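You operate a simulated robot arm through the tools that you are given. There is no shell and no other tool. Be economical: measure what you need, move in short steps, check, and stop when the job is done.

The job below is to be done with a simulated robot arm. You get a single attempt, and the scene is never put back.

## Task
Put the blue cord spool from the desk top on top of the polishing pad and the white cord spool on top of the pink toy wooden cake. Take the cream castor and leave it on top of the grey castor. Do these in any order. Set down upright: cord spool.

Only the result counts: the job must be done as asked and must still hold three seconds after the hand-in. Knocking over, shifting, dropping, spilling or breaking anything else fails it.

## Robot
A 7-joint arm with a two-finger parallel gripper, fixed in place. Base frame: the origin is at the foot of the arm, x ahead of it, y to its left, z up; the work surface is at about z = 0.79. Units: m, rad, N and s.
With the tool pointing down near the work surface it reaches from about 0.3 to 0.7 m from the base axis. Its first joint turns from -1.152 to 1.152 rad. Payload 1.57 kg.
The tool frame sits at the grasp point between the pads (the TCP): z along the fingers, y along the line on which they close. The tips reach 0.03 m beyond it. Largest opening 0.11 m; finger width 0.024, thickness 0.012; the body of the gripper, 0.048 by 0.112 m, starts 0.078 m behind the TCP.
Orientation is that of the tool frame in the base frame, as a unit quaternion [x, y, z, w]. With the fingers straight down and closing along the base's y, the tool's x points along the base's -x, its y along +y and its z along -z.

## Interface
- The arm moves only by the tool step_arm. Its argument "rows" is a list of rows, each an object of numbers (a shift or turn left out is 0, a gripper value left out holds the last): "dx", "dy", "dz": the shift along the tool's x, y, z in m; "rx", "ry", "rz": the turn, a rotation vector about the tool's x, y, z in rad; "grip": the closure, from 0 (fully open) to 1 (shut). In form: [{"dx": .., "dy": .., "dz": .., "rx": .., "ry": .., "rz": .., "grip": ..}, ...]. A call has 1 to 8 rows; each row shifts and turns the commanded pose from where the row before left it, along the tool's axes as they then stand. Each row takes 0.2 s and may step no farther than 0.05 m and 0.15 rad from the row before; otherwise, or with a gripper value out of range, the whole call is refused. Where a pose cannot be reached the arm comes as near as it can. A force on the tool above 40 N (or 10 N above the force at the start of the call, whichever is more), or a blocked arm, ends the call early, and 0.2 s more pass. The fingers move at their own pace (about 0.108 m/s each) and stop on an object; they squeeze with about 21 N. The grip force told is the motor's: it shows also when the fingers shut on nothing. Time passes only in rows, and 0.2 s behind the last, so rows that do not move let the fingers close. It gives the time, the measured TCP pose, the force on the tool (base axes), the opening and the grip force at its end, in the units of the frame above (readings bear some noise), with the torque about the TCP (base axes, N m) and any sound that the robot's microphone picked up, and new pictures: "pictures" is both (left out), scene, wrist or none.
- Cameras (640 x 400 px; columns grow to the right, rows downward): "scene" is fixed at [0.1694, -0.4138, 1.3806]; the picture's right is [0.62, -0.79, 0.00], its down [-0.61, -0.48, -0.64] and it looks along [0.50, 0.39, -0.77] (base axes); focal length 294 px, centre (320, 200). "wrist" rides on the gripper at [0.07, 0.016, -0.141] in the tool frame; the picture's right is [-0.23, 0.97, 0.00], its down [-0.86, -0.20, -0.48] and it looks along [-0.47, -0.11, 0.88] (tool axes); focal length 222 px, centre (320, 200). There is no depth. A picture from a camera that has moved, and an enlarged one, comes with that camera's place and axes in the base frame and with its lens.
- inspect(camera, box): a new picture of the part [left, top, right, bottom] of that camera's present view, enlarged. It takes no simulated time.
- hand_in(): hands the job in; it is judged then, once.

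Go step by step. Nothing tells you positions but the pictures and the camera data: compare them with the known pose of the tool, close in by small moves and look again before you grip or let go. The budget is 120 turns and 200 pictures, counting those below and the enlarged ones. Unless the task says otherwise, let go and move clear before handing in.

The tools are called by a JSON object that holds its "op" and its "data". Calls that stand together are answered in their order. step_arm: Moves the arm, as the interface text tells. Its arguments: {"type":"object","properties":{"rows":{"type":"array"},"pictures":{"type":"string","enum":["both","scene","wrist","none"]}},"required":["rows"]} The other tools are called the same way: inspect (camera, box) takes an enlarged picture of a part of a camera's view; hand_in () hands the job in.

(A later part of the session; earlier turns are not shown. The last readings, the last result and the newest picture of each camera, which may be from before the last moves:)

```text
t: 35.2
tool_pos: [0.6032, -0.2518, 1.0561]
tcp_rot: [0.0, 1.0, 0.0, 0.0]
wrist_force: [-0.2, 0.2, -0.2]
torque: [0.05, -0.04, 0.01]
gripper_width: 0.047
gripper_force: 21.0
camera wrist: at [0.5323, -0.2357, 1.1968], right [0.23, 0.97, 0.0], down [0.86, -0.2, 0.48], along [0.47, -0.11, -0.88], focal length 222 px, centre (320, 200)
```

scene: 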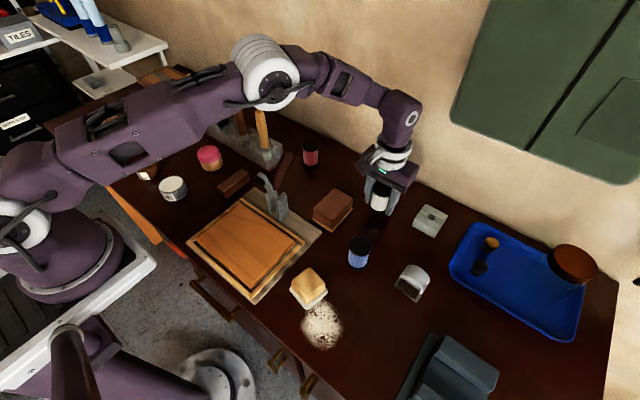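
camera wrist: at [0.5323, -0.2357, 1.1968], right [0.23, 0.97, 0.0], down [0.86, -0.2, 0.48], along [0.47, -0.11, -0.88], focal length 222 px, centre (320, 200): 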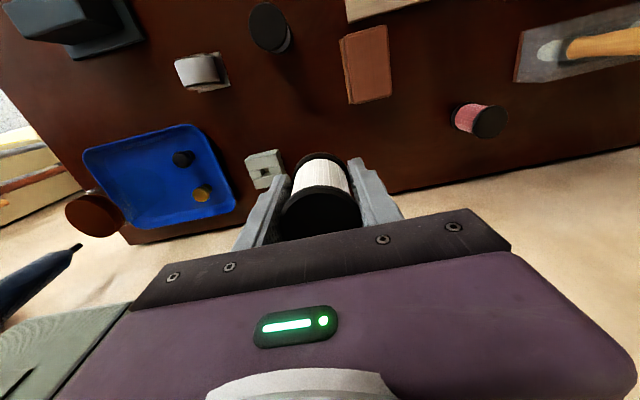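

The spool is still held. I'll carry it smoothly to the cake at (0.466,0.214).

{"op": "step_arm", "data": {"rows": [{"dx": 0.01, "dy": 0.01}, {"dx": 0.02, "dy": 0.02}, {"dx": 0.027, "dy": 0.03}, {"dx": 0.027, "dy": 0.032}, {"dx": 0.027, "dy": 0.032}, {"dx": 0.026, "dy": 0.032}, {"dy": 0.04}, {"dy": 0.04}], "pictures": "none"}}

{"op": "step_arm", "data": {"rows": [{"dy": 0.04}, {"dy": 0.04}, {"dy": 0.04}, {"dy": 0.04}, {"dy": 0.035}, {"dy": 0.025}, {"dy": 0.01}, {"dy": 0}], "pictures": "none"}}

{"op": "step_arm", "data": {"rows": [{"dz": 0.02}, {"dz": 0.03}, {"dz": 0.03}, {"dz": 0.02}, {"dz": 0}], "pictures": "both"}}

```text
t: 37.0
tool_pos: [0.4684, -0.0131, 1.0556]
tcp_rot: [0.0, 1.0, 0.0, -0.001]
wrist_force: [0.5, 0.2, -0.1]
torque: [0.0, 0.0, 0.0]
gripper_width: 0.0468
gripper_force: 21.2
```

```text
t: 38.8
tool_pos: [0.4669, 0.2126, 1.0545]
tcp_rot: [0.0, 1.0, 0.0, 0.001]
wrist_force: [0.0, 0.3, -1.9]
torque: [0.01, 0.02, -0.01]
gripper_width: 0.0468
gripper_force: 20.7
```

```text
t: 40.0
tool_pos: [0.4661, 0.2144, 0.9528]
tcp_rot: [-0.001, 1.0, 0.001, 0.0]
wrist_force: [0.3, -0.2, -0.3]
torque: [0.01, 0.04, 0.02]
gripper_width: 0.0465
gripper_force: 21.1
camera wrist: at [0.3953, 0.2299, 1.0935], right [0.23, 0.97, 0.0], down [0.85, -0.2, 0.48], along [0.47, -0.11, -0.88], focal length 222 px, centre (320, 200)
```

scene: 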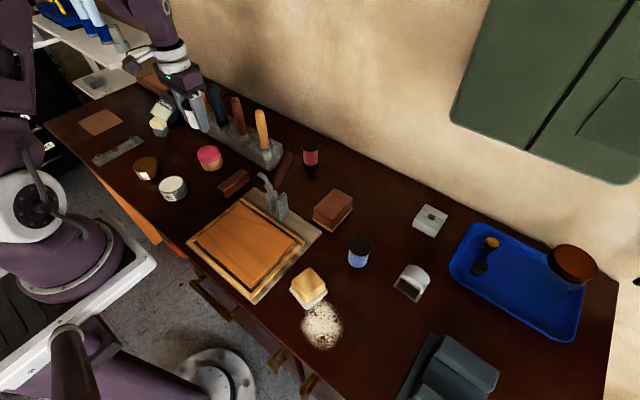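
wrist: 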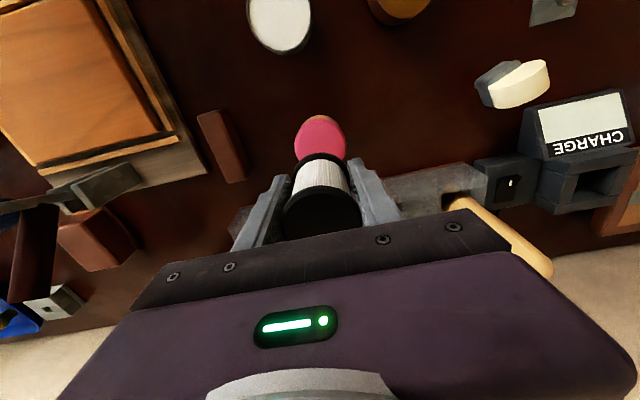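

The spool hangs above the cake. I'll zoom in to check the alignment.

{"op": "inspect", "data": {"camera": "wrist", "box": [270, 90, 370, 250]}}

{"op": "inspect", "data": {"camera": "scene", "box": [160, 70, 250, 190]}}

```text
2.50 times, centred on (320, 170) of wrist
camera zoom: at [0.3953, 0.2299, 1.0935], right [0.23, 0.97, 0.0], down [0.85, -0.2, 0.48], along [0.47, -0.11, -0.88], focal length 555 px, centre (320, 275)
```

zoom: 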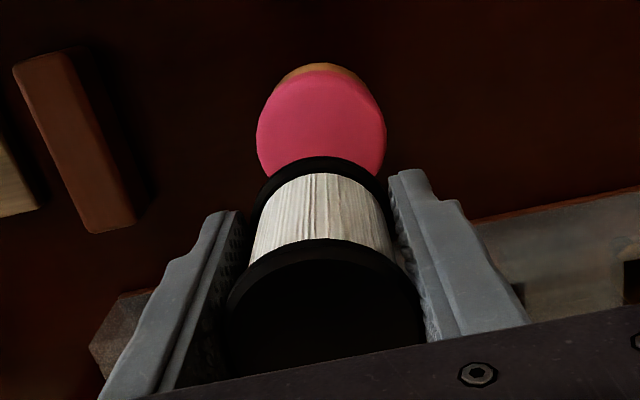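

```text
3.33 times, centred on (205, 130) of scene
camera zoom: at [0.1694, -0.4138, 1.3806], right [0.62, -0.79, 0.0], down [-0.61, -0.48, -0.64], along [0.5, 0.39, -0.77], focal length 980 px, centre (703, 433)
```

zoom: 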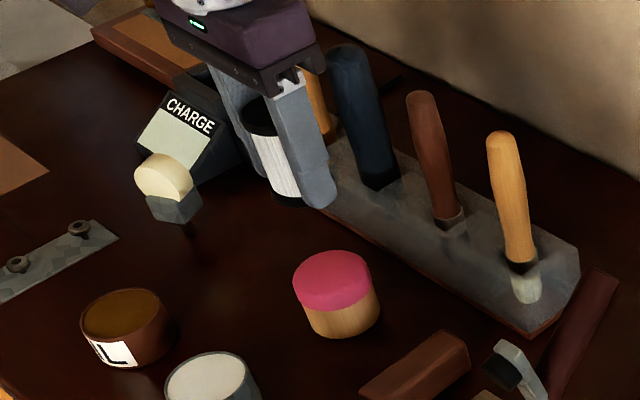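

The alignment looks good. I'll lower toward the cake, then creep down while watching the force.

{"op": "step_arm", "data": {"rows": [{"dz": 0.03}, {"dz": 0.03}, {"dz": 0.015}, {"dz": 0}], "pictures": "both"}}

{"op": "inspect", "data": {"camera": "scene", "box": [160, 90, 260, 190]}}

```text
t: 41.0
tool_pos: [0.4681, 0.2138, 0.8784]
tcp_rot: [0.001, 1.0, 0.0, -0.001]
wrist_force: [-0.1, 0.1, -0.7]
torque: [-0.02, 0.01, 0.01]
gripper_width: 0.0464
gripper_force: 21.5
camera wrist: at [0.3975, 0.2289, 1.0202], right [0.23, 0.97, 0.0], down [0.85, -0.2, 0.48], along [0.47, -0.11, -0.88], focal length 222 px, centre (320, 200)
```

scene: 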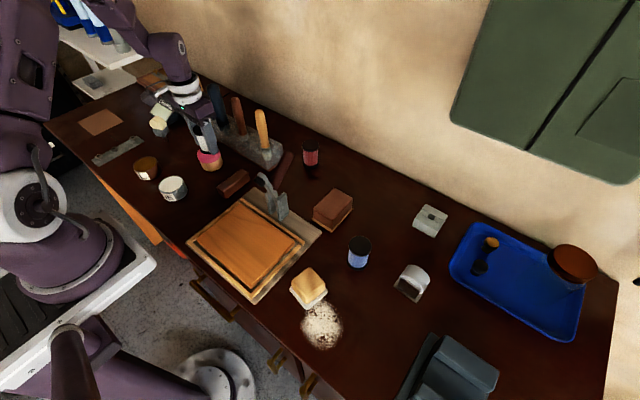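
wrist: 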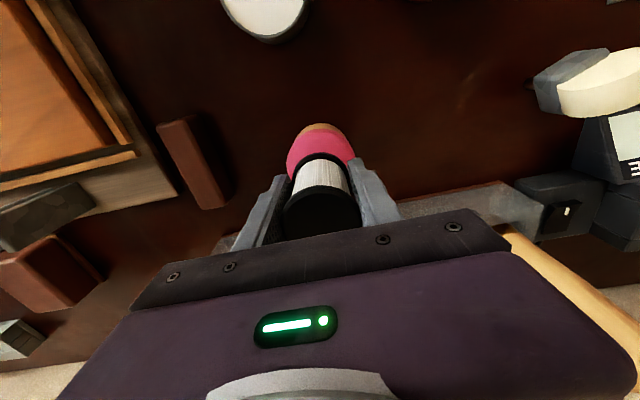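

```text
4.00 times, centred on (210, 140) of scene
camera zoom: at [0.1694, -0.4138, 1.3806], right [0.62, -0.79, 0.0], down [-0.61, -0.48, -0.64], along [0.5, 0.39, -0.77], focal length 1176 px, centre (760, 440)
```

zoom: 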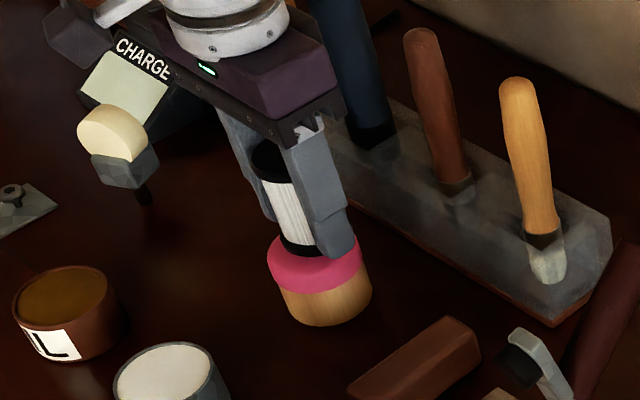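

The spool is well lined up over the cake, about 2 cm above it. I'll creep down.

{"op": "step_arm", "data": {"rows": [{"dz": 0.005}, {"dz": 0.005}, {"dz": 0.003}, {"dz": 0}], "pictures": "scene"}}

{"op": "inspect", "data": {"camera": "scene", "box": [180, 110, 240, 180]}}

```text
t: 41.6
tool_pos: [0.4686, 0.2135, 0.8716]
tcp_rot: [0.001, 1.0, 0.0, 0.002]
wrist_force: [-3.7, -1.9, 14.4]
torque: [-0.2, 0.26, 0.0]
gripper_width: 0.0468
gripper_force: 20.8
stopped in row 3: the force on the tool passed its limit at 53 N (the readings are from after the stop); the commanded pose is now the measured one
```

scene: 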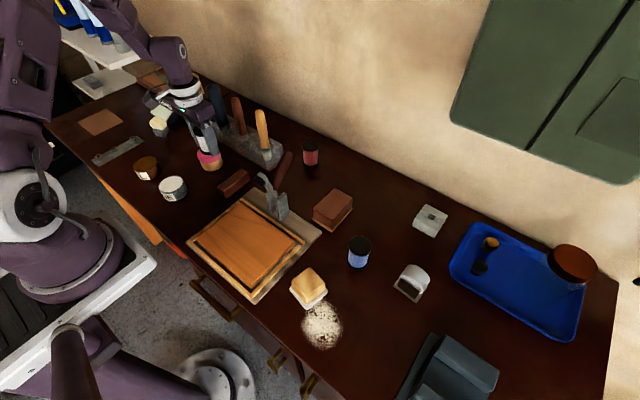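

```text
5.71 times, centred on (210, 145) of scene
camera zoom: at [0.1691, -0.414, 1.3806], right [0.62, -0.79, 0.0], down [-0.61, -0.48, -0.64], along [0.5, 0.39, -0.77], focal length 1680 px, centre (949, 514)
```

zoom: 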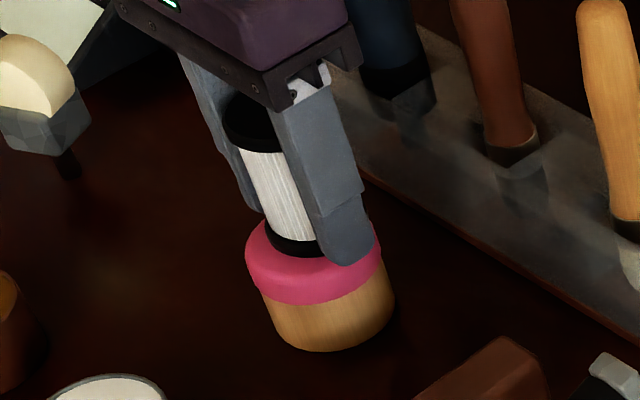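

Contact is at TCP z≈0.872 and the spool sits on the cake. I'll relieve the press slightly, open gently and rise.

{"op": "step_arm", "data": {"rows": [{"dz": -0.001}, {"dz": 0}, {"grip": 0.5}, {"grip": 0.3}, {"grip": 0.3}, {"dz": 0}], "pictures": "both"}}

```text
t: 43.0
tool_pos: [0.4696, 0.2133, 0.872]
tcp_rot: [0.0, 1.0, 0.0, 0.003]
wrist_force: [0.4, -0.6, 0.7]
torque: [0.0, 0.01, -0.01]
gripper_width: 0.077
gripper_force: 0.0
camera wrist: at [0.3977, 0.2301, 1.0127], right [0.23, 0.97, 0.0], down [0.85, -0.2, 0.48], along [0.47, -0.11, -0.88], focal length 222 px, centre (320, 200)
```

scene: 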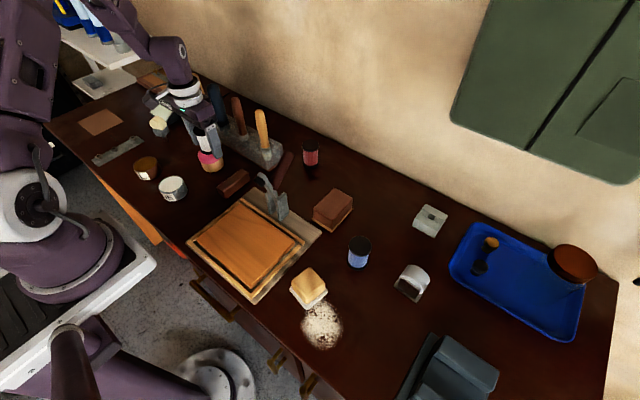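
wrist: 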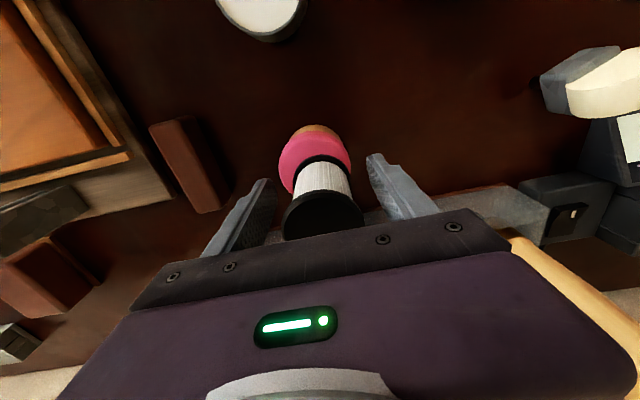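

The spool stands free on the cake. I'll rise straight up and look.

{"op": "step_arm", "data": {"rows": [{"dz": -0.02}, {"dz": -0.03}, {"dz": -0.04}, {"dz": -0.045}, {"dz": -0.045}, {"dz": 0}], "pictures": "none"}}

{"op": "inspect", "data": {"camera": "scene", "box": [170, 110, 250, 180]}}

{"op": "inspect", "data": {"camera": "wrist", "box": [270, 90, 370, 190]}}

```text
t: 44.5
tool_pos: [0.4676, 0.2139, 1.0549]
tcp_rot: [0.0, 1.0, 0.0, 0.002]
wrist_force: [-0.4, 0.1, 0.4]
torque: [0.0, 0.02, 0.0]
gripper_width: 0.0769
gripper_force: 0.2
```

```text
5.71 times, centred on (210, 145) of scene
camera zoom: at [0.1694, -0.4138, 1.3806], right [0.62, -0.79, 0.0], down [-0.61, -0.48, -0.64], along [0.5, 0.39, -0.77], focal length 1680 px, centre (949, 514)
```

zoom: 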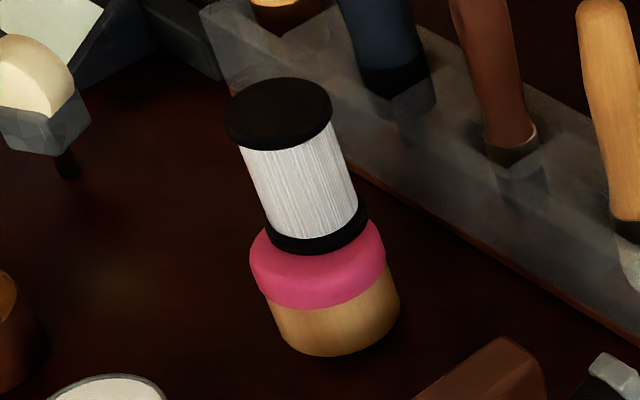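

```text
4.00 times, centred on (320, 140) of wrist
camera zoom: at [0.3966, 0.2302, 1.1963], right [0.23, 0.97, 0.0], down [0.85, -0.2, 0.48], along [0.47, -0.11, -0.88], focal length 888 px, centre (320, 440)
```

zoom: 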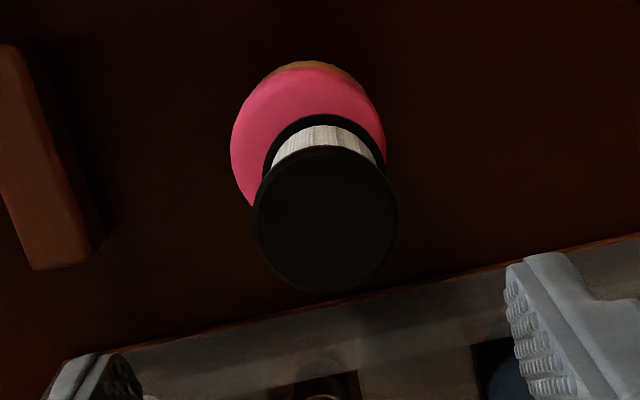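

The white spool stands upright on the cake. Next is the blue spool near (0.465,-0.285).

{"op": "step_arm", "data": {"rows": [{"dy": -0.049, "grip": 0}, {"dy": -0.049}, {"dy": -0.049}, {"dy": -0.049}, {"dy": -0.049}, {"dy": -0.049}, {"dy": -0.049}, {"dy": -0.049}], "pictures": "none"}}

{"op": "step_arm", "data": {"rows": [{"dy": -0.049}, {"dy": -0.049}, {"dx": 0.0}, {"dz": 0.045}, {"dz": 0.03}, {"dz": 0}], "pictures": "wrist"}}

```text
t: 46.2
tool_pos: [0.4665, -0.1811, 1.0526]
tcp_rot: [-0.001, 1.0, 0.0, 0.002]
wrist_force: [0.1, -0.1, 0.1]
torque: [0.04, -0.01, -0.02]
gripper_width: 0.11
gripper_force: 0.1
```

```text
t: 47.6
tool_pos: [0.4705, -0.2745, 0.9754]
tcp_rot: [0.002, 1.0, 0.0, 0.002]
wrist_force: [-0.4, -0.8, -0.2]
torque: [-0.01, -0.02, 0.01]
gripper_width: 0.1099
gripper_force: 0.0
camera wrist: at [0.3981, -0.2587, 1.116], right [0.23, 0.97, 0.0], down [0.85, -0.2, 0.48], along [0.47, -0.11, -0.88], focal length 222 px, centre (320, 200)
```

wrist: 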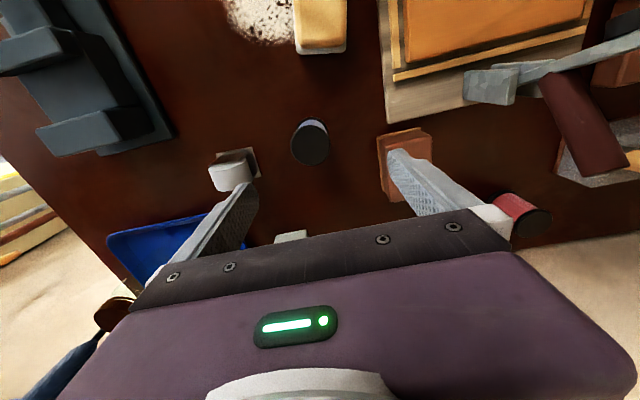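

The blue spool is at (0.464,-0.286). I'll align, drop to z 0.823 and grip.

{"op": "step_arm", "data": {"rows": [{"dx": 0.0063, "dy": -0.012, "grip": 0.2}, {"dz": 0.04}, {"dz": 0.04}, {"dz": 0}], "pictures": "wrist"}}

```text
t: 48.6
tool_pos: [0.4624, -0.2896, 0.8971]
tcp_rot: [0.002, 1.0, 0.0, 0.001]
wrist_force: [0.1, -0.2, -0.6]
torque: [0.02, -0.02, 0.0]
gripper_width: 0.088
gripper_force: 0.2
camera wrist: at [0.3907, -0.2733, 1.0378], right [0.23, 0.97, 0.0], down [0.85, -0.2, 0.48], along [0.47, -0.11, -0.88], focal length 222 px, centre (320, 200)
```

wrist: 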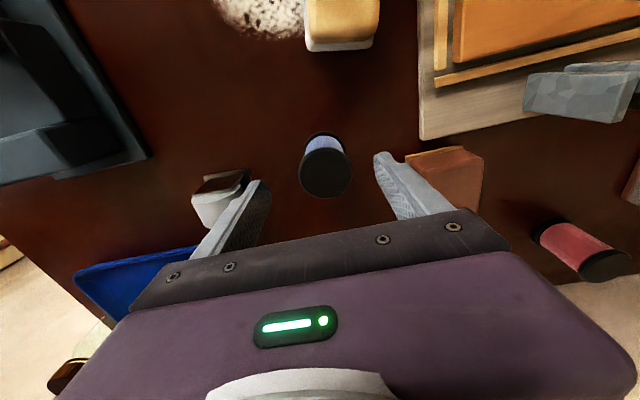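

Small correction, then down and grip.

{"op": "step_arm", "data": {"rows": [{"dx": -0.003, "dy": 0.004}, {"dz": 0.04}, {"dz": 0.035}, {"dz": 0}, {"grip": 1}, {"grip": 1}, {"grip": 1}, {"grip": 1}], "pictures": "none"}}

{"op": "step_arm", "data": {"rows": [{"dz": -0.003}, {"dz": -0.006}, {"dz": -0.008}, {"dz": -0.01}, {"dz": -0.015}, {"dz": -0.02}, {"dz": 0}], "pictures": "both"}}

```text
t: 50.5
tool_pos: [0.4642, -0.2847, 0.8211]
tcp_rot: [0.001, 1.0, 0.001, 0.002]
wrist_force: [-0.6, 0.0, -0.8]
torque: [-0.06, 0.0, -0.01]
gripper_width: 0.0469
gripper_force: 21.0
```

```text
t: 52.0
tool_pos: [0.4644, -0.2854, 0.8839]
tcp_rot: [0.001, 1.0, -0.001, 0.002]
wrist_force: [-0.3, -0.5, -0.7]
torque: [0.0, 0.02, 0.0]
gripper_width: 0.0468
gripper_force: 21.1
camera wrist: at [0.3932, -0.2694, 1.0239], right [0.23, 0.97, 0.0], down [0.85, -0.2, 0.48], along [0.47, -0.11, -0.88], focal length 222 px, centre (320, 200)
```

scene: 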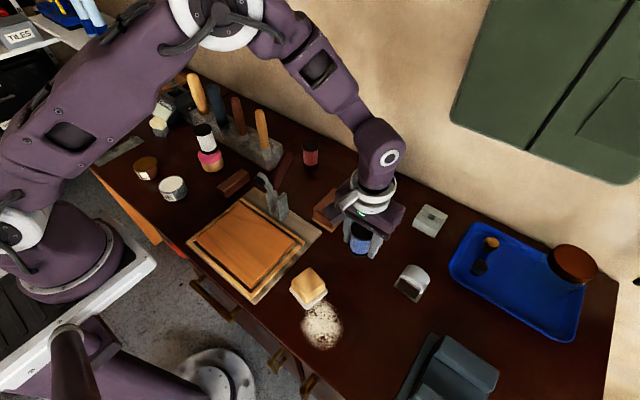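
wrist: 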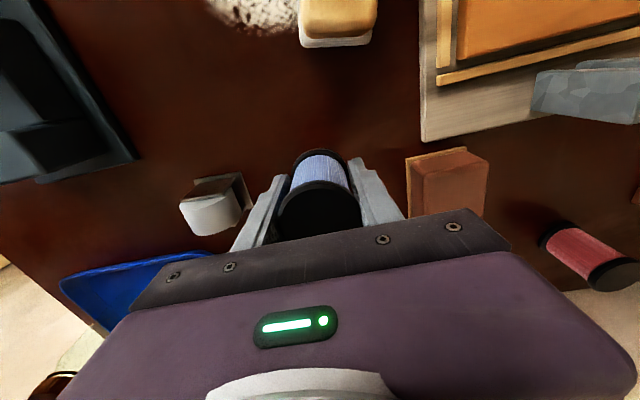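

It is held firmly. I'll lift and move over the yellow pad near (0.34,-0.25) to see it better.

{"op": "step_arm", "data": {"rows": [{"dz": -0.02}, {"dz": -0.03}, {"dz": -0.03}, {"dz": -0.025}, {"dx": 0.02, "dy": 0.005}, {"dx": 0.03, "dy": 0.01}, {"dx": 0.025, "dy": 0.01}, {"dx": 0}], "pictures": "wrist"}}

{"op": "inspect", "data": {"camera": "wrist", "box": [260, 60, 400, 170]}}

```text
t: 53.9
tool_pos: [0.3904, -0.2615, 0.9893]
tcp_rot: [0.001, 1.0, 0.0, 0.003]
wrist_force: [-0.6, -0.3, -0.3]
torque: [0.0, 0.01, 0.0]
gripper_width: 0.0467
gripper_force: 21.5
camera wrist: at [0.3187, -0.2447, 1.1295], right [0.23, 0.97, 0.0], down [0.85, -0.2, 0.48], along [0.47, -0.11, -0.88], focal length 222 px, centre (320, 200)
```

wrist: 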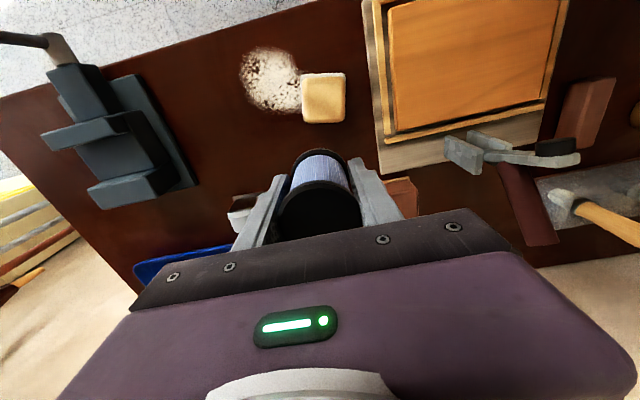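

```text
3.64 times, centred on (330, 115) of wrist
camera zoom: at [0.3187, -0.2447, 1.1295], right [0.23, 0.97, 0.0], down [0.85, -0.2, 0.48], along [0.47, -0.11, -0.88], focal length 808 px, centre (284, 509)
```

zoom: 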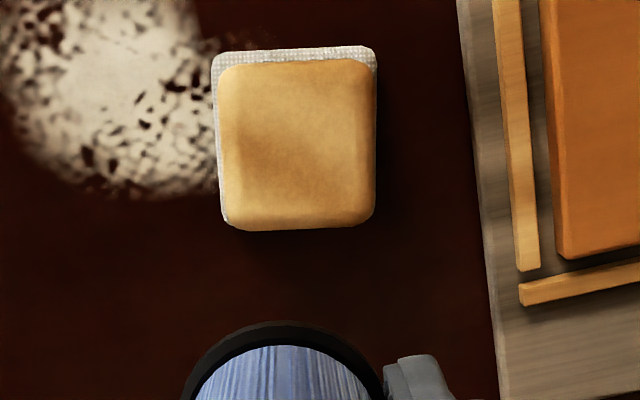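

The pad's centre is at (0.343,-0.247), it is about 5 cm square, and its top is near z 0.825. I'll move over it and lower part of the way.

{"op": "step_arm", "data": {"rows": [{"dx": 0.02, "dy": 0.005}, {"dx": 0.018, "dy": 0.006}, {"dx": 0.009, "dy": 0.0035}, {"dz": 0.03}, {"dz": 0.03}, {"dz": 0.03}, {"dz": 0.015}, {"dz": 0}], "pictures": "both"}}

{"op": "inspect", "data": {"camera": "scene", "box": [260, 220, 360, 320]}}

{"op": "inspect", "data": {"camera": "wrist", "box": [250, 90, 390, 240]}}

```text
t: 55.6
tool_pos: [0.3428, -0.2451, 0.883]
tcp_rot: [0.001, 1.0, 0.0, 0.001]
wrist_force: [-0.2, 0.0, 0.2]
torque: [-0.03, 0.02, 0.01]
gripper_width: 0.0466
gripper_force: 21.3
camera wrist: at [0.2717, -0.2294, 1.0242], right [0.23, 0.97, 0.0], down [0.85, -0.2, 0.48], along [0.47, -0.11, -0.88], focal length 222 px, centre (320, 200)
```

scene: 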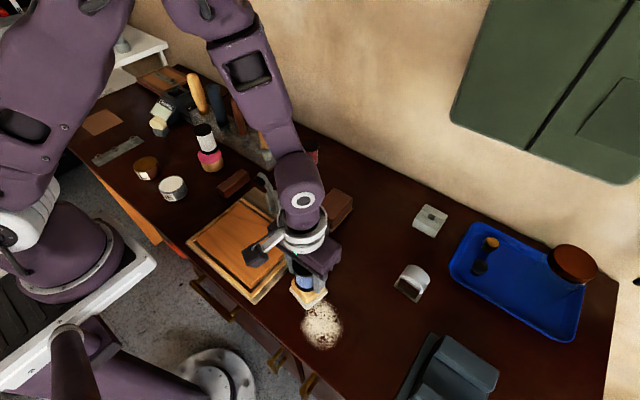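
wrist: 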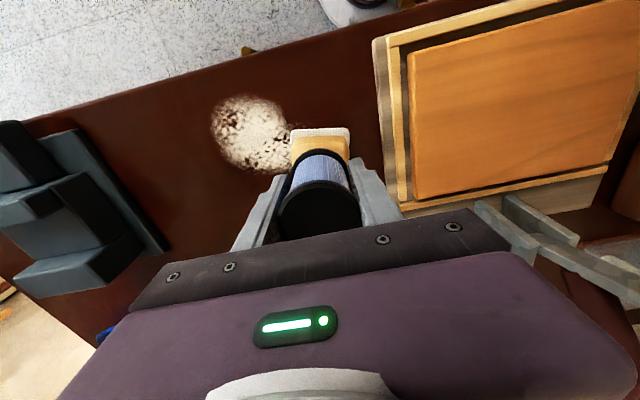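

```text
4.00 times, centred on (310, 270) of scene
camera zoom: at [0.1694, -0.4138, 1.3806], right [0.62, -0.79, 0.0], down [-0.61, -0.48, -0.64], along [0.5, 0.39, -0.77], focal length 1176 px, centre (360, -80)
```

zoom: 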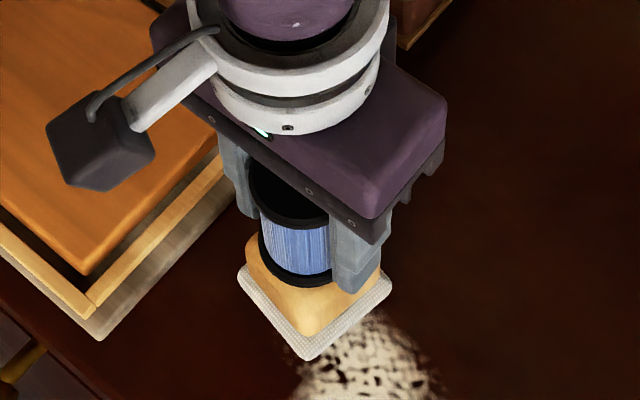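

```text
2.67 times, centred on (320, 165) of wrist
camera zoom: at [0.2717, -0.2294, 1.0242], right [0.23, 0.97, 0.0], down [0.85, -0.2, 0.48], along [0.47, -0.11, -0.88], focal length 592 px, centre (320, 293)
```

zoom: 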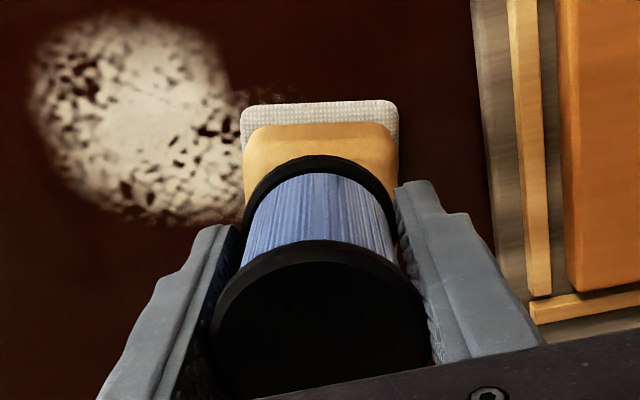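

The spool is aligned over the pad. I'll creep down to contact.

{"op": "step_arm", "data": {"rows": [{"dz": 0.01}, {"dz": 0.006}, {"dz": 0.003}, {"dz": 0.002}, {"dz": 0.002}, {"dz": 0.002}, {"dz": 0}], "pictures": "scene"}}

```text
t: 56.3
tool_pos: [0.3418, -0.2445, 0.8695]
tcp_rot: [0.002, 1.0, 0.0, 0.003]
wrist_force: [-1.7, 3.5, 16.2]
torque: [0.32, 0.17, -0.01]
gripper_width: 0.0468
gripper_force: 20.9
stopped in row 3: the force on the tool passed its limit at 54 N (the readings are from after the stop); the commanded pose is now the measured one
```

scene: 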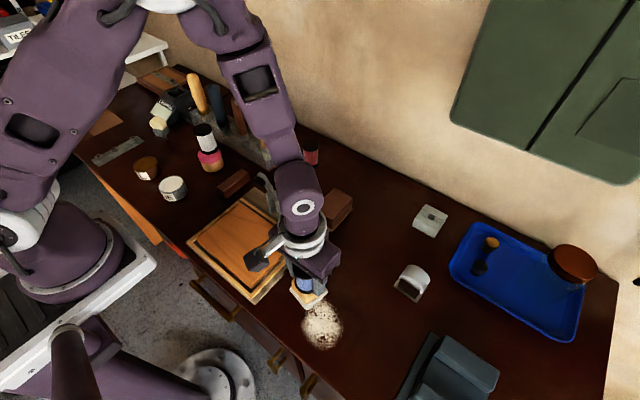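

Contact is at 0.87. I'll release carefully and check.

{"op": "step_arm", "data": {"rows": [{"dz": -0.001}, {"dz": 0}, {"grip": 0.5}, {"grip": 0.35}, {"grip": 0.35}, {"dz": 0}], "pictures": "none"}}

{"op": "inspect", "data": {"camera": "scene", "box": [260, 240, 360, 320]}}

{"op": "inspect", "data": {"camera": "wrist", "box": [230, 90, 410, 240]}}

```text
t: 57.7
tool_pos: [0.3419, -0.2461, 0.8696]
tcp_rot: [0.001, 1.0, -0.001, 0.004]
wrist_force: [0.3, -0.9, 0.1]
torque: [0.0, -0.01, -0.03]
gripper_width: 0.0718
gripper_force: 0.0
```

```text
5.00 times, centred on (310, 280) of scene
camera zoom: at [0.1694, -0.4138, 1.3806], right [0.62, -0.79, 0.0], down [-0.61, -0.48, -0.64], along [0.5, 0.39, -0.77], focal length 1470 px, centre (370, -200)
```

zoom: 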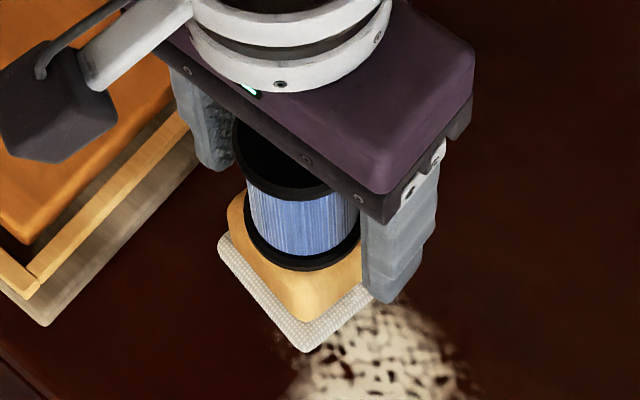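

```text
2.67 times, centred on (320, 165) of wrist
camera zoom: at [0.271, -0.2292, 1.0109], right [0.23, 0.97, 0.0], down [0.85, -0.2, 0.48], along [0.47, -0.11, -0.87], focal length 592 px, centre (320, 293)
```

zoom: 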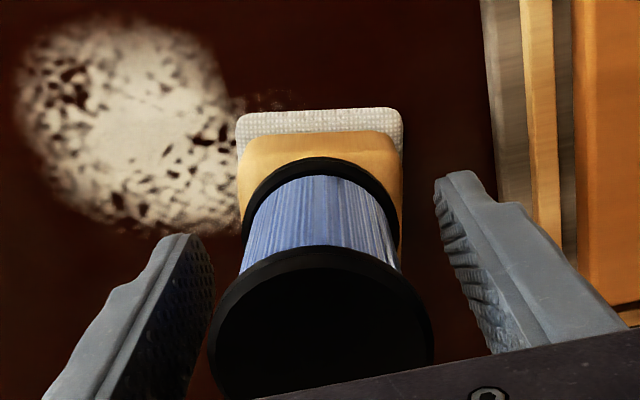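

The blue spool stands on the pad. I'll back off upward and travel to the cream castor, yawing to match it.

{"op": "step_arm", "data": {"rows": [{"dz": -0.015}, {"dz": -0.03}, {"dz": -0.045}, {"dz": -0.045}, {"dz": -0.049}, {"dy": 0.045, "grip": 0.2}, {"dy": 0.049}, {"dy": 0.049}], "pictures": "scene"}}

{"op": "step_arm", "data": {"rows": [{"dy": 0.049}, {"dy": 0.049}, {"dy": 0.049}, {"dy": 0.049}, {"dy": 0.049}, {"dy": 0.049}, {"dy": 0.049}, {"dy": 0.049}], "pictures": "none"}}

{"op": "step_arm", "data": {"rows": [{"dy": 0.045, "dx": -0.02}, {"dy": 0.045, "dx": -0.02}, {"dy": 0.03, "dx": -0.035}, {"dx": -0.022, "dy": 0.005}, {"rz": -0.13}, {"rz": -0.13}, {"rz": -0.13}, {"dz": 0.045}], "pictures": "none"}}

{"op": "step_arm", "data": {"rows": [{"dz": 0.045}, {"dz": 0}], "pictures": "wrist"}}

{"op": "inspect", "data": {"camera": "wrist", "box": [260, 80, 380, 200]}}

```text
t: 59.5
tool_pos: [0.3393, -0.1035, 1.0504]
tcp_rot: [0.001, 1.0, 0.0, 0.004]
wrist_force: [0.0, -0.1, -0.3]
torque: [-0.01, 0.01, -0.01]
gripper_width: 0.088
gripper_force: 0.0
```

scene: 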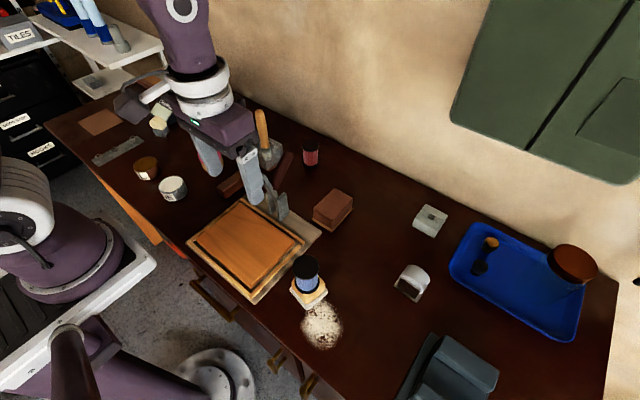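

```text
t: 61.3
tool_pos: [0.3439, 0.2898, 1.0534]
tcp_rot: [0.001, 1.0, 0.0, 0.003]
wrist_force: [0.0, 0.3, -0.6]
torque: [0.01, 0.01, 0.0]
gripper_width: 0.0883
gripper_force: 0.1
```

```text
t: 63.1
tool_pos: [0.4404, 0.4176, 1.006]
tcp_rot: [-0.193, 0.981, -0.003, 0.002]
wrist_force: [-0.2, 0.2, 0.1]
torque: [0.01, 0.01, 0.04]
gripper_width: 0.0879
gripper_force: 0.1
```

```text
t: 63.7
tool_pos: [0.4383, 0.4165, 0.9612]
tcp_rot: [-0.192, 0.981, -0.001, 0.003]
wrist_force: [-0.2, -0.1, -0.3]
torque: [-0.02, 0.01, 0.03]
gripper_width: 0.0879
gripper_force: 0.1
camera wrist: at [0.3665, 0.4043, 1.1028], right [-0.16, 0.99, 0.0], down [0.86, 0.14, 0.48], along [0.48, 0.07, -0.88], focal length 222 px, centre (320, 200)
```

wrist: 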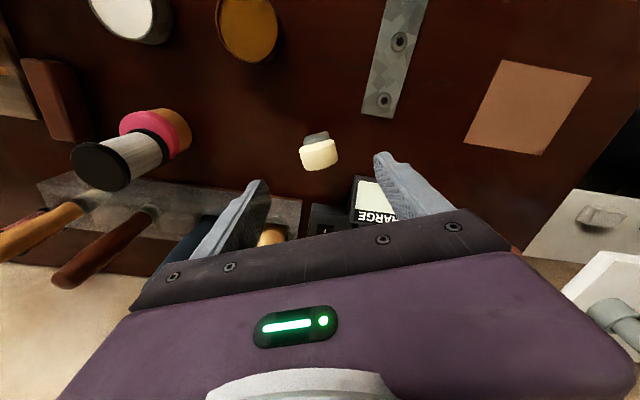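

```text
3.33 times, centred on (320, 140) of wrist
camera zoom: at [0.3665, 0.4043, 1.1028], right [-0.16, 0.99, 0.0], down [0.86, 0.14, 0.48], along [0.48, 0.07, -0.88], focal length 740 px, centre (320, 400)
```

zoom: 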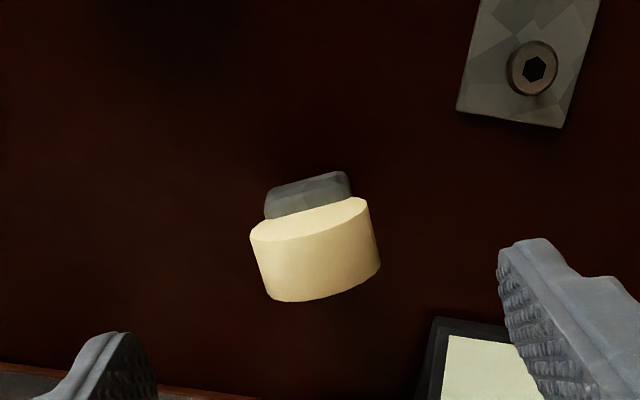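

The wheel's centre triangulates to (0.448,0.418,0.84). I'll shift slightly, go down so the pads straddle the wheel's diameter, and check before closing.

{"op": "step_arm", "data": {"rows": [{"dx": -0.0065, "dy": -0.0022}, {"dz": 0.04}, {"dz": 0.04}, {"dz": 0}], "pictures": "wrist"}}

{"op": "inspect", "data": {"camera": "wrist", "box": [220, 110, 420, 240]}}

{"op": "inspect", "data": {"camera": "scene", "box": [120, 60, 220, 150]}}

```text
t: 64.7
tool_pos: [0.4488, 0.4161, 0.8833]
tcp_rot: [-0.193, 0.981, -0.002, 0.003]
wrist_force: [0.0, -0.1, -0.1]
torque: [-0.01, 0.0, -0.02]
gripper_width: 0.0879
gripper_force: 0.1
camera wrist: at [0.3773, 0.4041, 1.0234], right [-0.16, 0.99, 0.0], down [0.86, 0.14, 0.48], along [0.48, 0.07, -0.88], focal length 222 px, centre (320, 200)
```

wrist: 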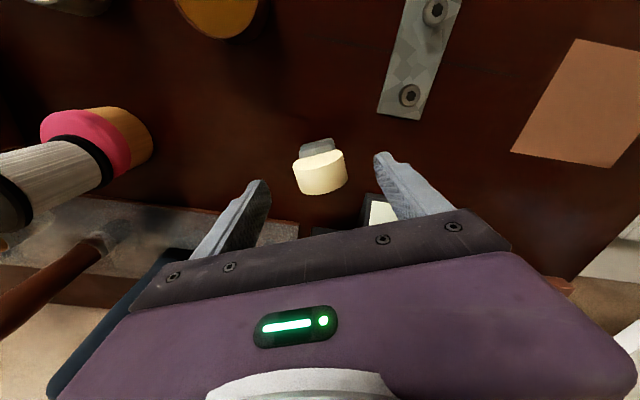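

```text
3.08 times, centred on (320, 175) of wrist
camera zoom: at [0.3773, 0.4041, 1.0234], right [-0.16, 0.99, 0.0], down [0.86, 0.14, 0.48], along [0.48, 0.07, -0.88], focal length 684 px, centre (320, 277)
```

zoom: 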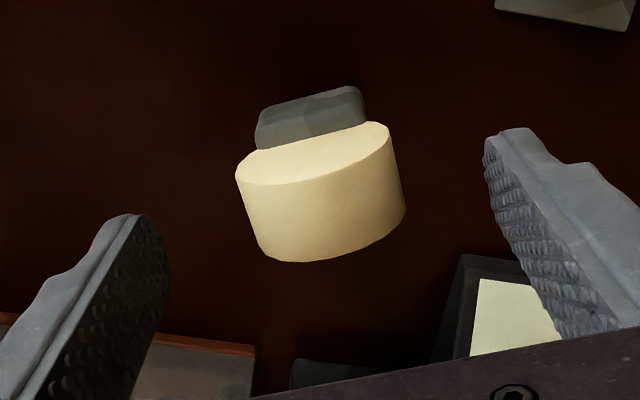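

```text
4.44 times, centred on (170, 105) of scene
camera zoom: at [0.1694, -0.4138, 1.3806], right [0.62, -0.79, 0.0], down [-0.61, -0.48, -0.64], along [0.5, 0.39, -0.77], focal length 1307 px, centre (987, 622)
```

zoom: 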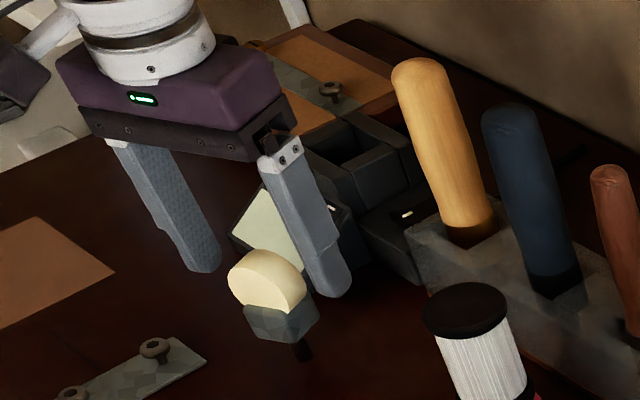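

The wheel is centred between the fingers. I'll go down the last 4 cm and close.

{"op": "step_arm", "data": {"rows": [{"dz": 0.02, "dx": 0.002, "dy": 0.001}, {"dz": 0.021}, {"dz": 0}, {"grip": 0.5}, {"grip": 1}, {"grip": 1}, {"grip": 1}, {"grip": 1}], "pictures": "both"}}

{"op": "inspect", "data": {"camera": "wrist", "box": [220, 110, 420, 260]}}

{"op": "inspect", "data": {"camera": "scene", "box": [120, 70, 220, 150]}}

```text
t: 66.5
tool_pos: [0.4472, 0.4156, 0.8423]
tcp_rot: [-0.193, 0.981, -0.001, 0.002]
wrist_force: [0.8, -0.5, 0.9]
torque: [-0.07, -0.04, 0.0]
gripper_width: 0.041
gripper_force: 21.1
camera wrist: at [0.3747, 0.4039, 0.9833], right [-0.16, 0.99, 0.0], down [0.86, 0.14, 0.48], along [0.48, 0.07, -0.88], focal length 222 px, centre (320, 200)
```

scene: 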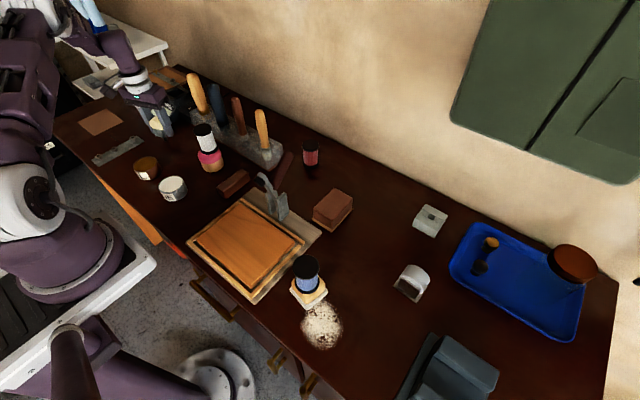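
wrist: 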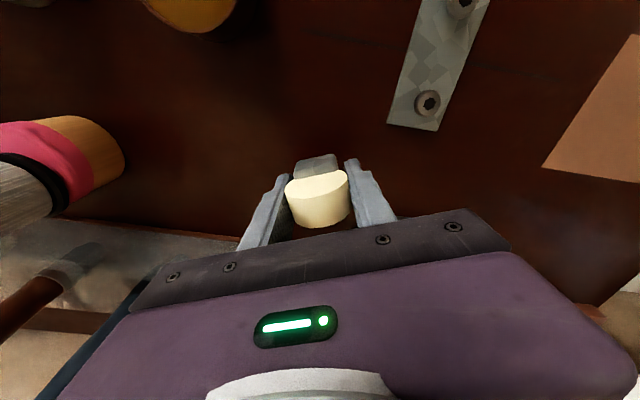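

```text
2.67 times, centred on (320, 185) of wrist
camera zoom: at [0.3747, 0.4039, 0.9833], right [-0.16, 0.99, 0.0], down [0.86, 0.14, 0.48], along [0.48, 0.07, -0.88], focal length 592 px, centre (320, 240)
```

zoom: 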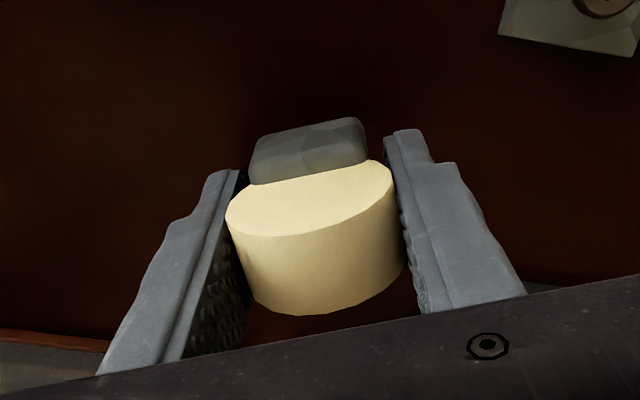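

```text
5.00 times, centred on (170, 110) of scene
camera zoom: at [0.1694, -0.4138, 1.3806], right [0.62, -0.79, 0.0], down [-0.61, -0.48, -0.64], along [0.5, 0.39, -0.77], focal length 1470 px, centre (1070, 650)
```

zoom: 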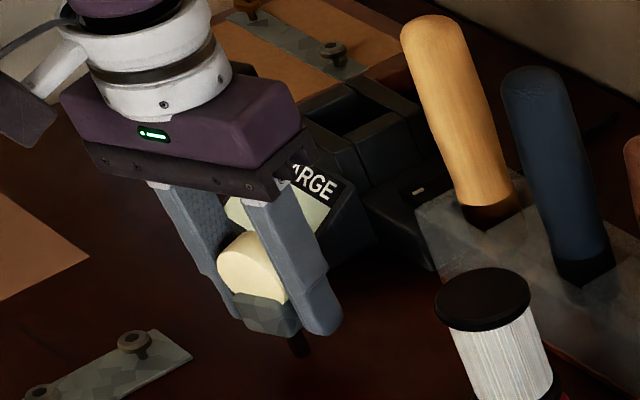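

It is gripped at 0.041 m. I'll lift slowly and check.

{"op": "step_arm", "data": {"rows": [{"dz": -0.004}, {"dz": -0.008}, {"dz": -0.012}, {"dz": -0.02}, {"dz": -0.025}, {"dz": -0.03}, {"dz": -0.03}, {"dz": 0}], "pictures": "both"}}

{"op": "inspect", "data": {"camera": "scene", "box": [110, 40, 210, 130]}}

{"op": "inspect", "data": {"camera": "wrist", "box": [220, 110, 420, 260]}}

```text
t: 68.3
tool_pos: [0.4441, 0.4153, 0.9714]
tcp_rot: [-0.193, 0.981, -0.001, 0.003]
wrist_force: [-0.2, 0.3, -0.8]
torque: [0.0, 0.0, 0.0]
gripper_width: 0.0407
gripper_force: 20.8
camera wrist: at [0.3722, 0.4044, 1.1134], right [-0.16, 0.99, 0.0], down [0.86, 0.14, 0.48], along [0.48, 0.07, -0.88], focal length 222 px, centre (320, 200)
```

scene: 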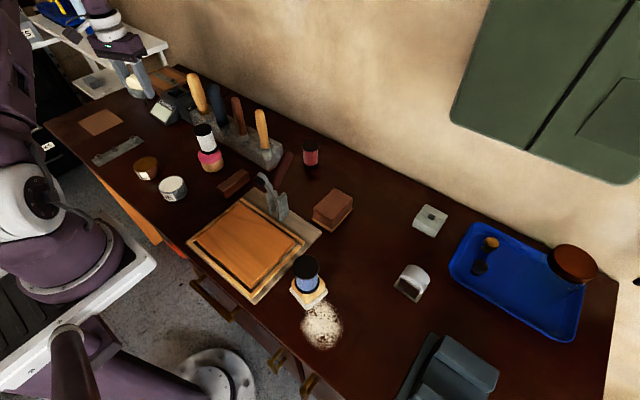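
wrist: 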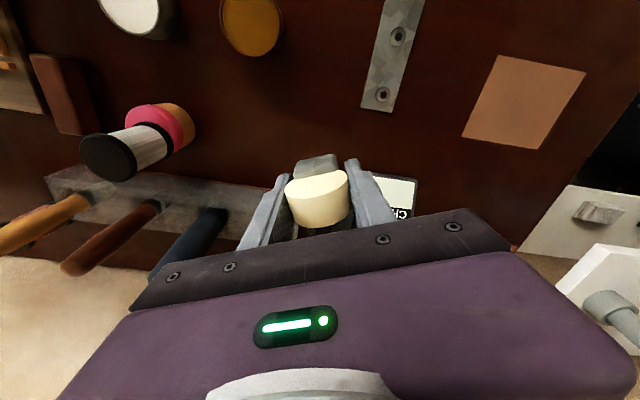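

```text
4.44 times, centred on (160, 85) of scene
camera zoom: at [0.1694, -0.4138, 1.3806], right [0.62, -0.79, 0.0], down [-0.61, -0.48, -0.64], along [0.5, 0.39, -0.77], focal length 1307 px, centre (1031, 711)
```

zoom: 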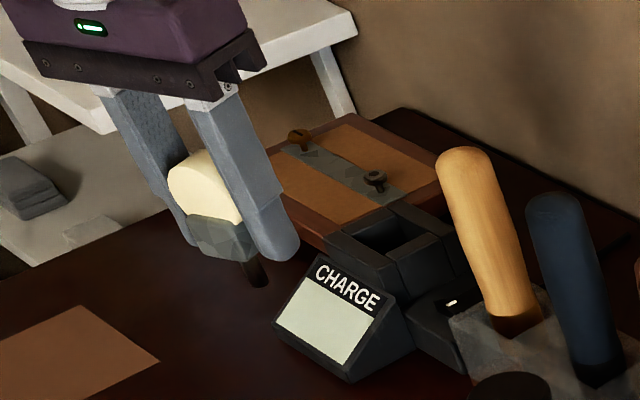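

```text
2.67 times, centred on (320, 185) of wrist
camera zoom: at [0.3722, 0.4044, 1.1134], right [-0.16, 0.99, 0.0], down [0.86, 0.14, 0.48], along [0.48, 0.07, -0.88], focal length 592 px, centre (320, 240)
```

zoom: 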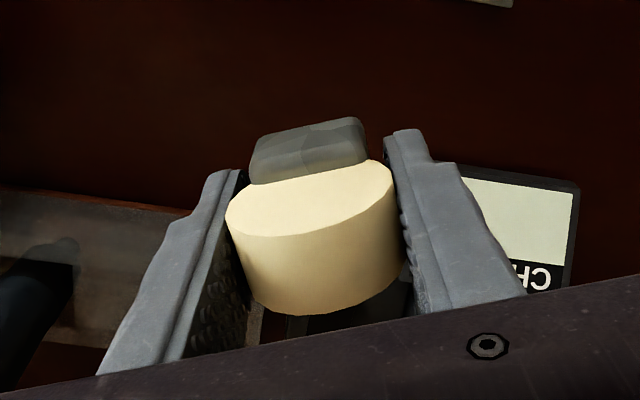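

It is held firmly, with the stem pointing down. I'll rise, unyaw and carry it across to the grey castor.

{"op": "step_arm", "data": {"rows": [{"dz": -0.03, "rz": 0.13}, {"dz": -0.04, "rz": 0.13}, {"dz": -0.04, "rz": 0.13}, {"dy": -0.02}, {"dy": -0.035}, {"dy": -0.045}, {"dy": -0.045}, {"dy": -0.045}], "pictures": "none"}}

{"op": "step_arm", "data": {"rows": [{"dy": -0.045}, {"dy": -0.045}, {"dy": -0.045}, {"dy": -0.045}, {"dy": -0.045}, {"dy": -0.045}, {"dy": -0.045}, {"dy": -0.045}], "pictures": "none"}}

{"op": "step_arm", "data": {"rows": [{"dy": -0.045}, {"dy": -0.045}, {"dy": -0.045}, {"dy": -0.03}, {"dy": -0.02}, {"dy": 0}], "pictures": "wrist"}}

{"op": "inspect", "data": {"camera": "wrist", "box": [240, 80, 400, 220]}}

{"op": "inspect", "data": {"camera": "scene", "box": [380, 250, 440, 310]}}

```text
t: 70.1
tool_pos: [0.447, 0.2278, 1.0816]
tcp_rot: [0.001, 1.0, -0.001, 0.003]
wrist_force: [0.0, 0.0, -0.7]
torque: [0.01, 0.0, -0.01]
gripper_width: 0.0408
gripper_force: 20.3
```

```text
t: 71.9
tool_pos: [0.4399, -0.1334, 1.0856]
tcp_rot: [0.0, 1.0, 0.0, 0.003]
wrist_force: [0.5, -0.8, -0.8]
torque: [0.03, 0.04, 0.02]
gripper_width: 0.0407
gripper_force: 21.2
```

```text
t: 73.3
tool_pos: [0.4422, -0.3171, 1.0866]
tcp_rot: [0.002, 1.0, -0.001, 0.003]
wrist_force: [0.0, -0.4, -0.3]
torque: [0.01, -0.01, 0.01]
gripper_width: 0.0405
gripper_force: 21.0
camera wrist: at [0.3711, -0.3012, 1.227], right [0.23, 0.97, 0.0], down [0.85, -0.2, 0.48], along [0.47, -0.11, -0.88], focal length 222 px, centre (320, 200)
```

wrist: 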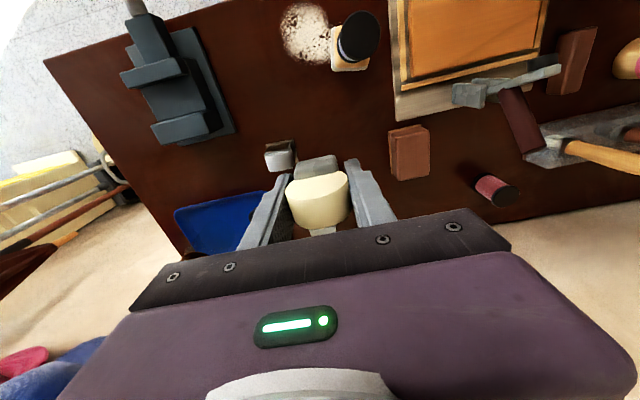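

```text
2.86 times, centred on (320, 150) of wrist
camera zoom: at [0.3711, -0.3012, 1.227], right [0.23, 0.97, 0.0], down [0.85, -0.2, 0.48], along [0.47, -0.11, -0.88], focal length 635 px, centre (320, 343)
```

zoom: 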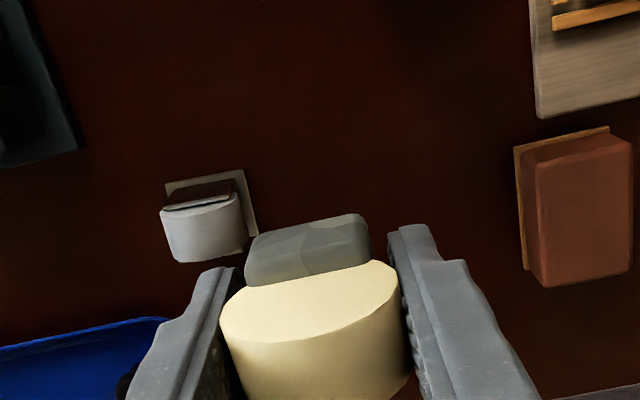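

```text
6.67 times, centred on (410, 280) of scene
camera zoom: at [0.1694, -0.4138, 1.3806], right [0.62, -0.79, 0.0], down [-0.61, -0.48, -0.64], along [0.5, 0.39, -0.77], focal length 1960 px, centre (-280, -333)
```

zoom: 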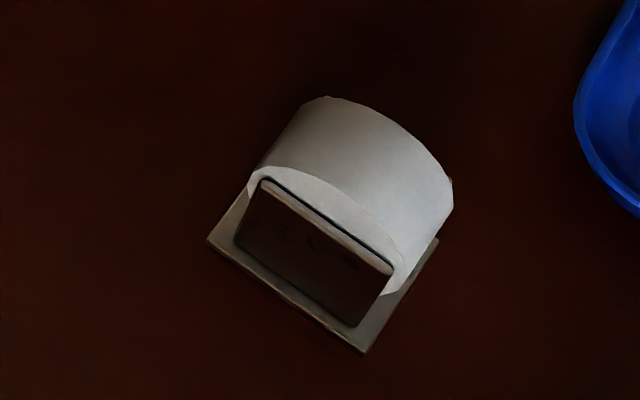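

The grey castor is now clear: plate on the desk, dark fork sides, and its wheel on top with the axle along x, centred near (0.487,-0.406) with its top at about 0.83. I want to lay the cream castor on its side across it, so I'll yaw the tool at height, watching for joint limits.

{"op": "step_arm", "data": {"rows": [{"rz": -0.14}, {"rz": -0.14}, {"rz": -0.14}, {"rz": -0.14}, {"rz": -0.14}, {"rz": -0.14}, {"rz": -0.14}, {"rz": 0}], "pictures": "none"}}

{"op": "step_arm", "data": {"rows": [{"rz": -0.14}, {"rz": -0.14}, {"rz": -0.14}, {"rz": -0.14}, {"rz": -0.14}, {"rz": -0.14}, {"rz": -0.1}, {"rz": 0}], "pictures": "both"}}

```text
t: 75.1
tool_pos: [0.4423, -0.3197, 1.0833]
tcp_rot: [-0.471, 0.882, -0.002, 0.002]
wrist_force: [0.2, 0.1, 0.1]
torque: [0.01, -0.03, -0.01]
gripper_width: 0.0407
gripper_force: 21.1
```

```text
t: 76.9
tool_pos: [0.4425, -0.3195, 1.0832]
tcp_rot: [0.819, -0.573, 0.004, -0.002]
wrist_force: [0.2, 0.2, -0.4]
torque: [0.02, -0.01, -0.01]
gripper_width: 0.0408
gripper_force: 21.5
camera wrist: at [0.4493, -0.3911, 1.2241], right [-0.99, -0.12, -0.01], down [-0.11, 0.87, 0.48], along [-0.05, 0.47, -0.88], focal length 222 px, centre (320, 200)
```

scene: 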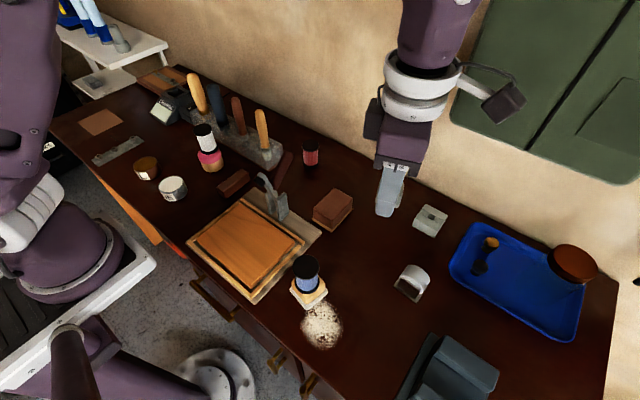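
wrist: 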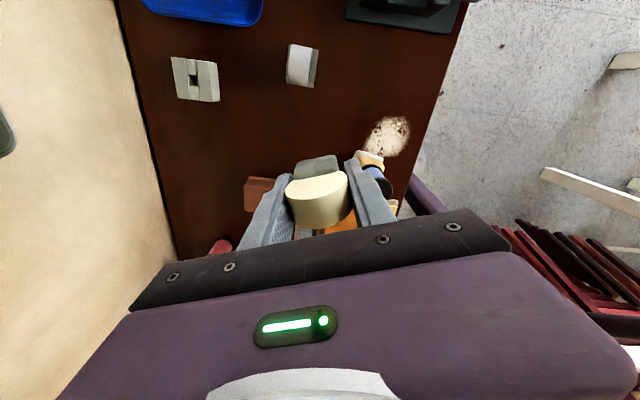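

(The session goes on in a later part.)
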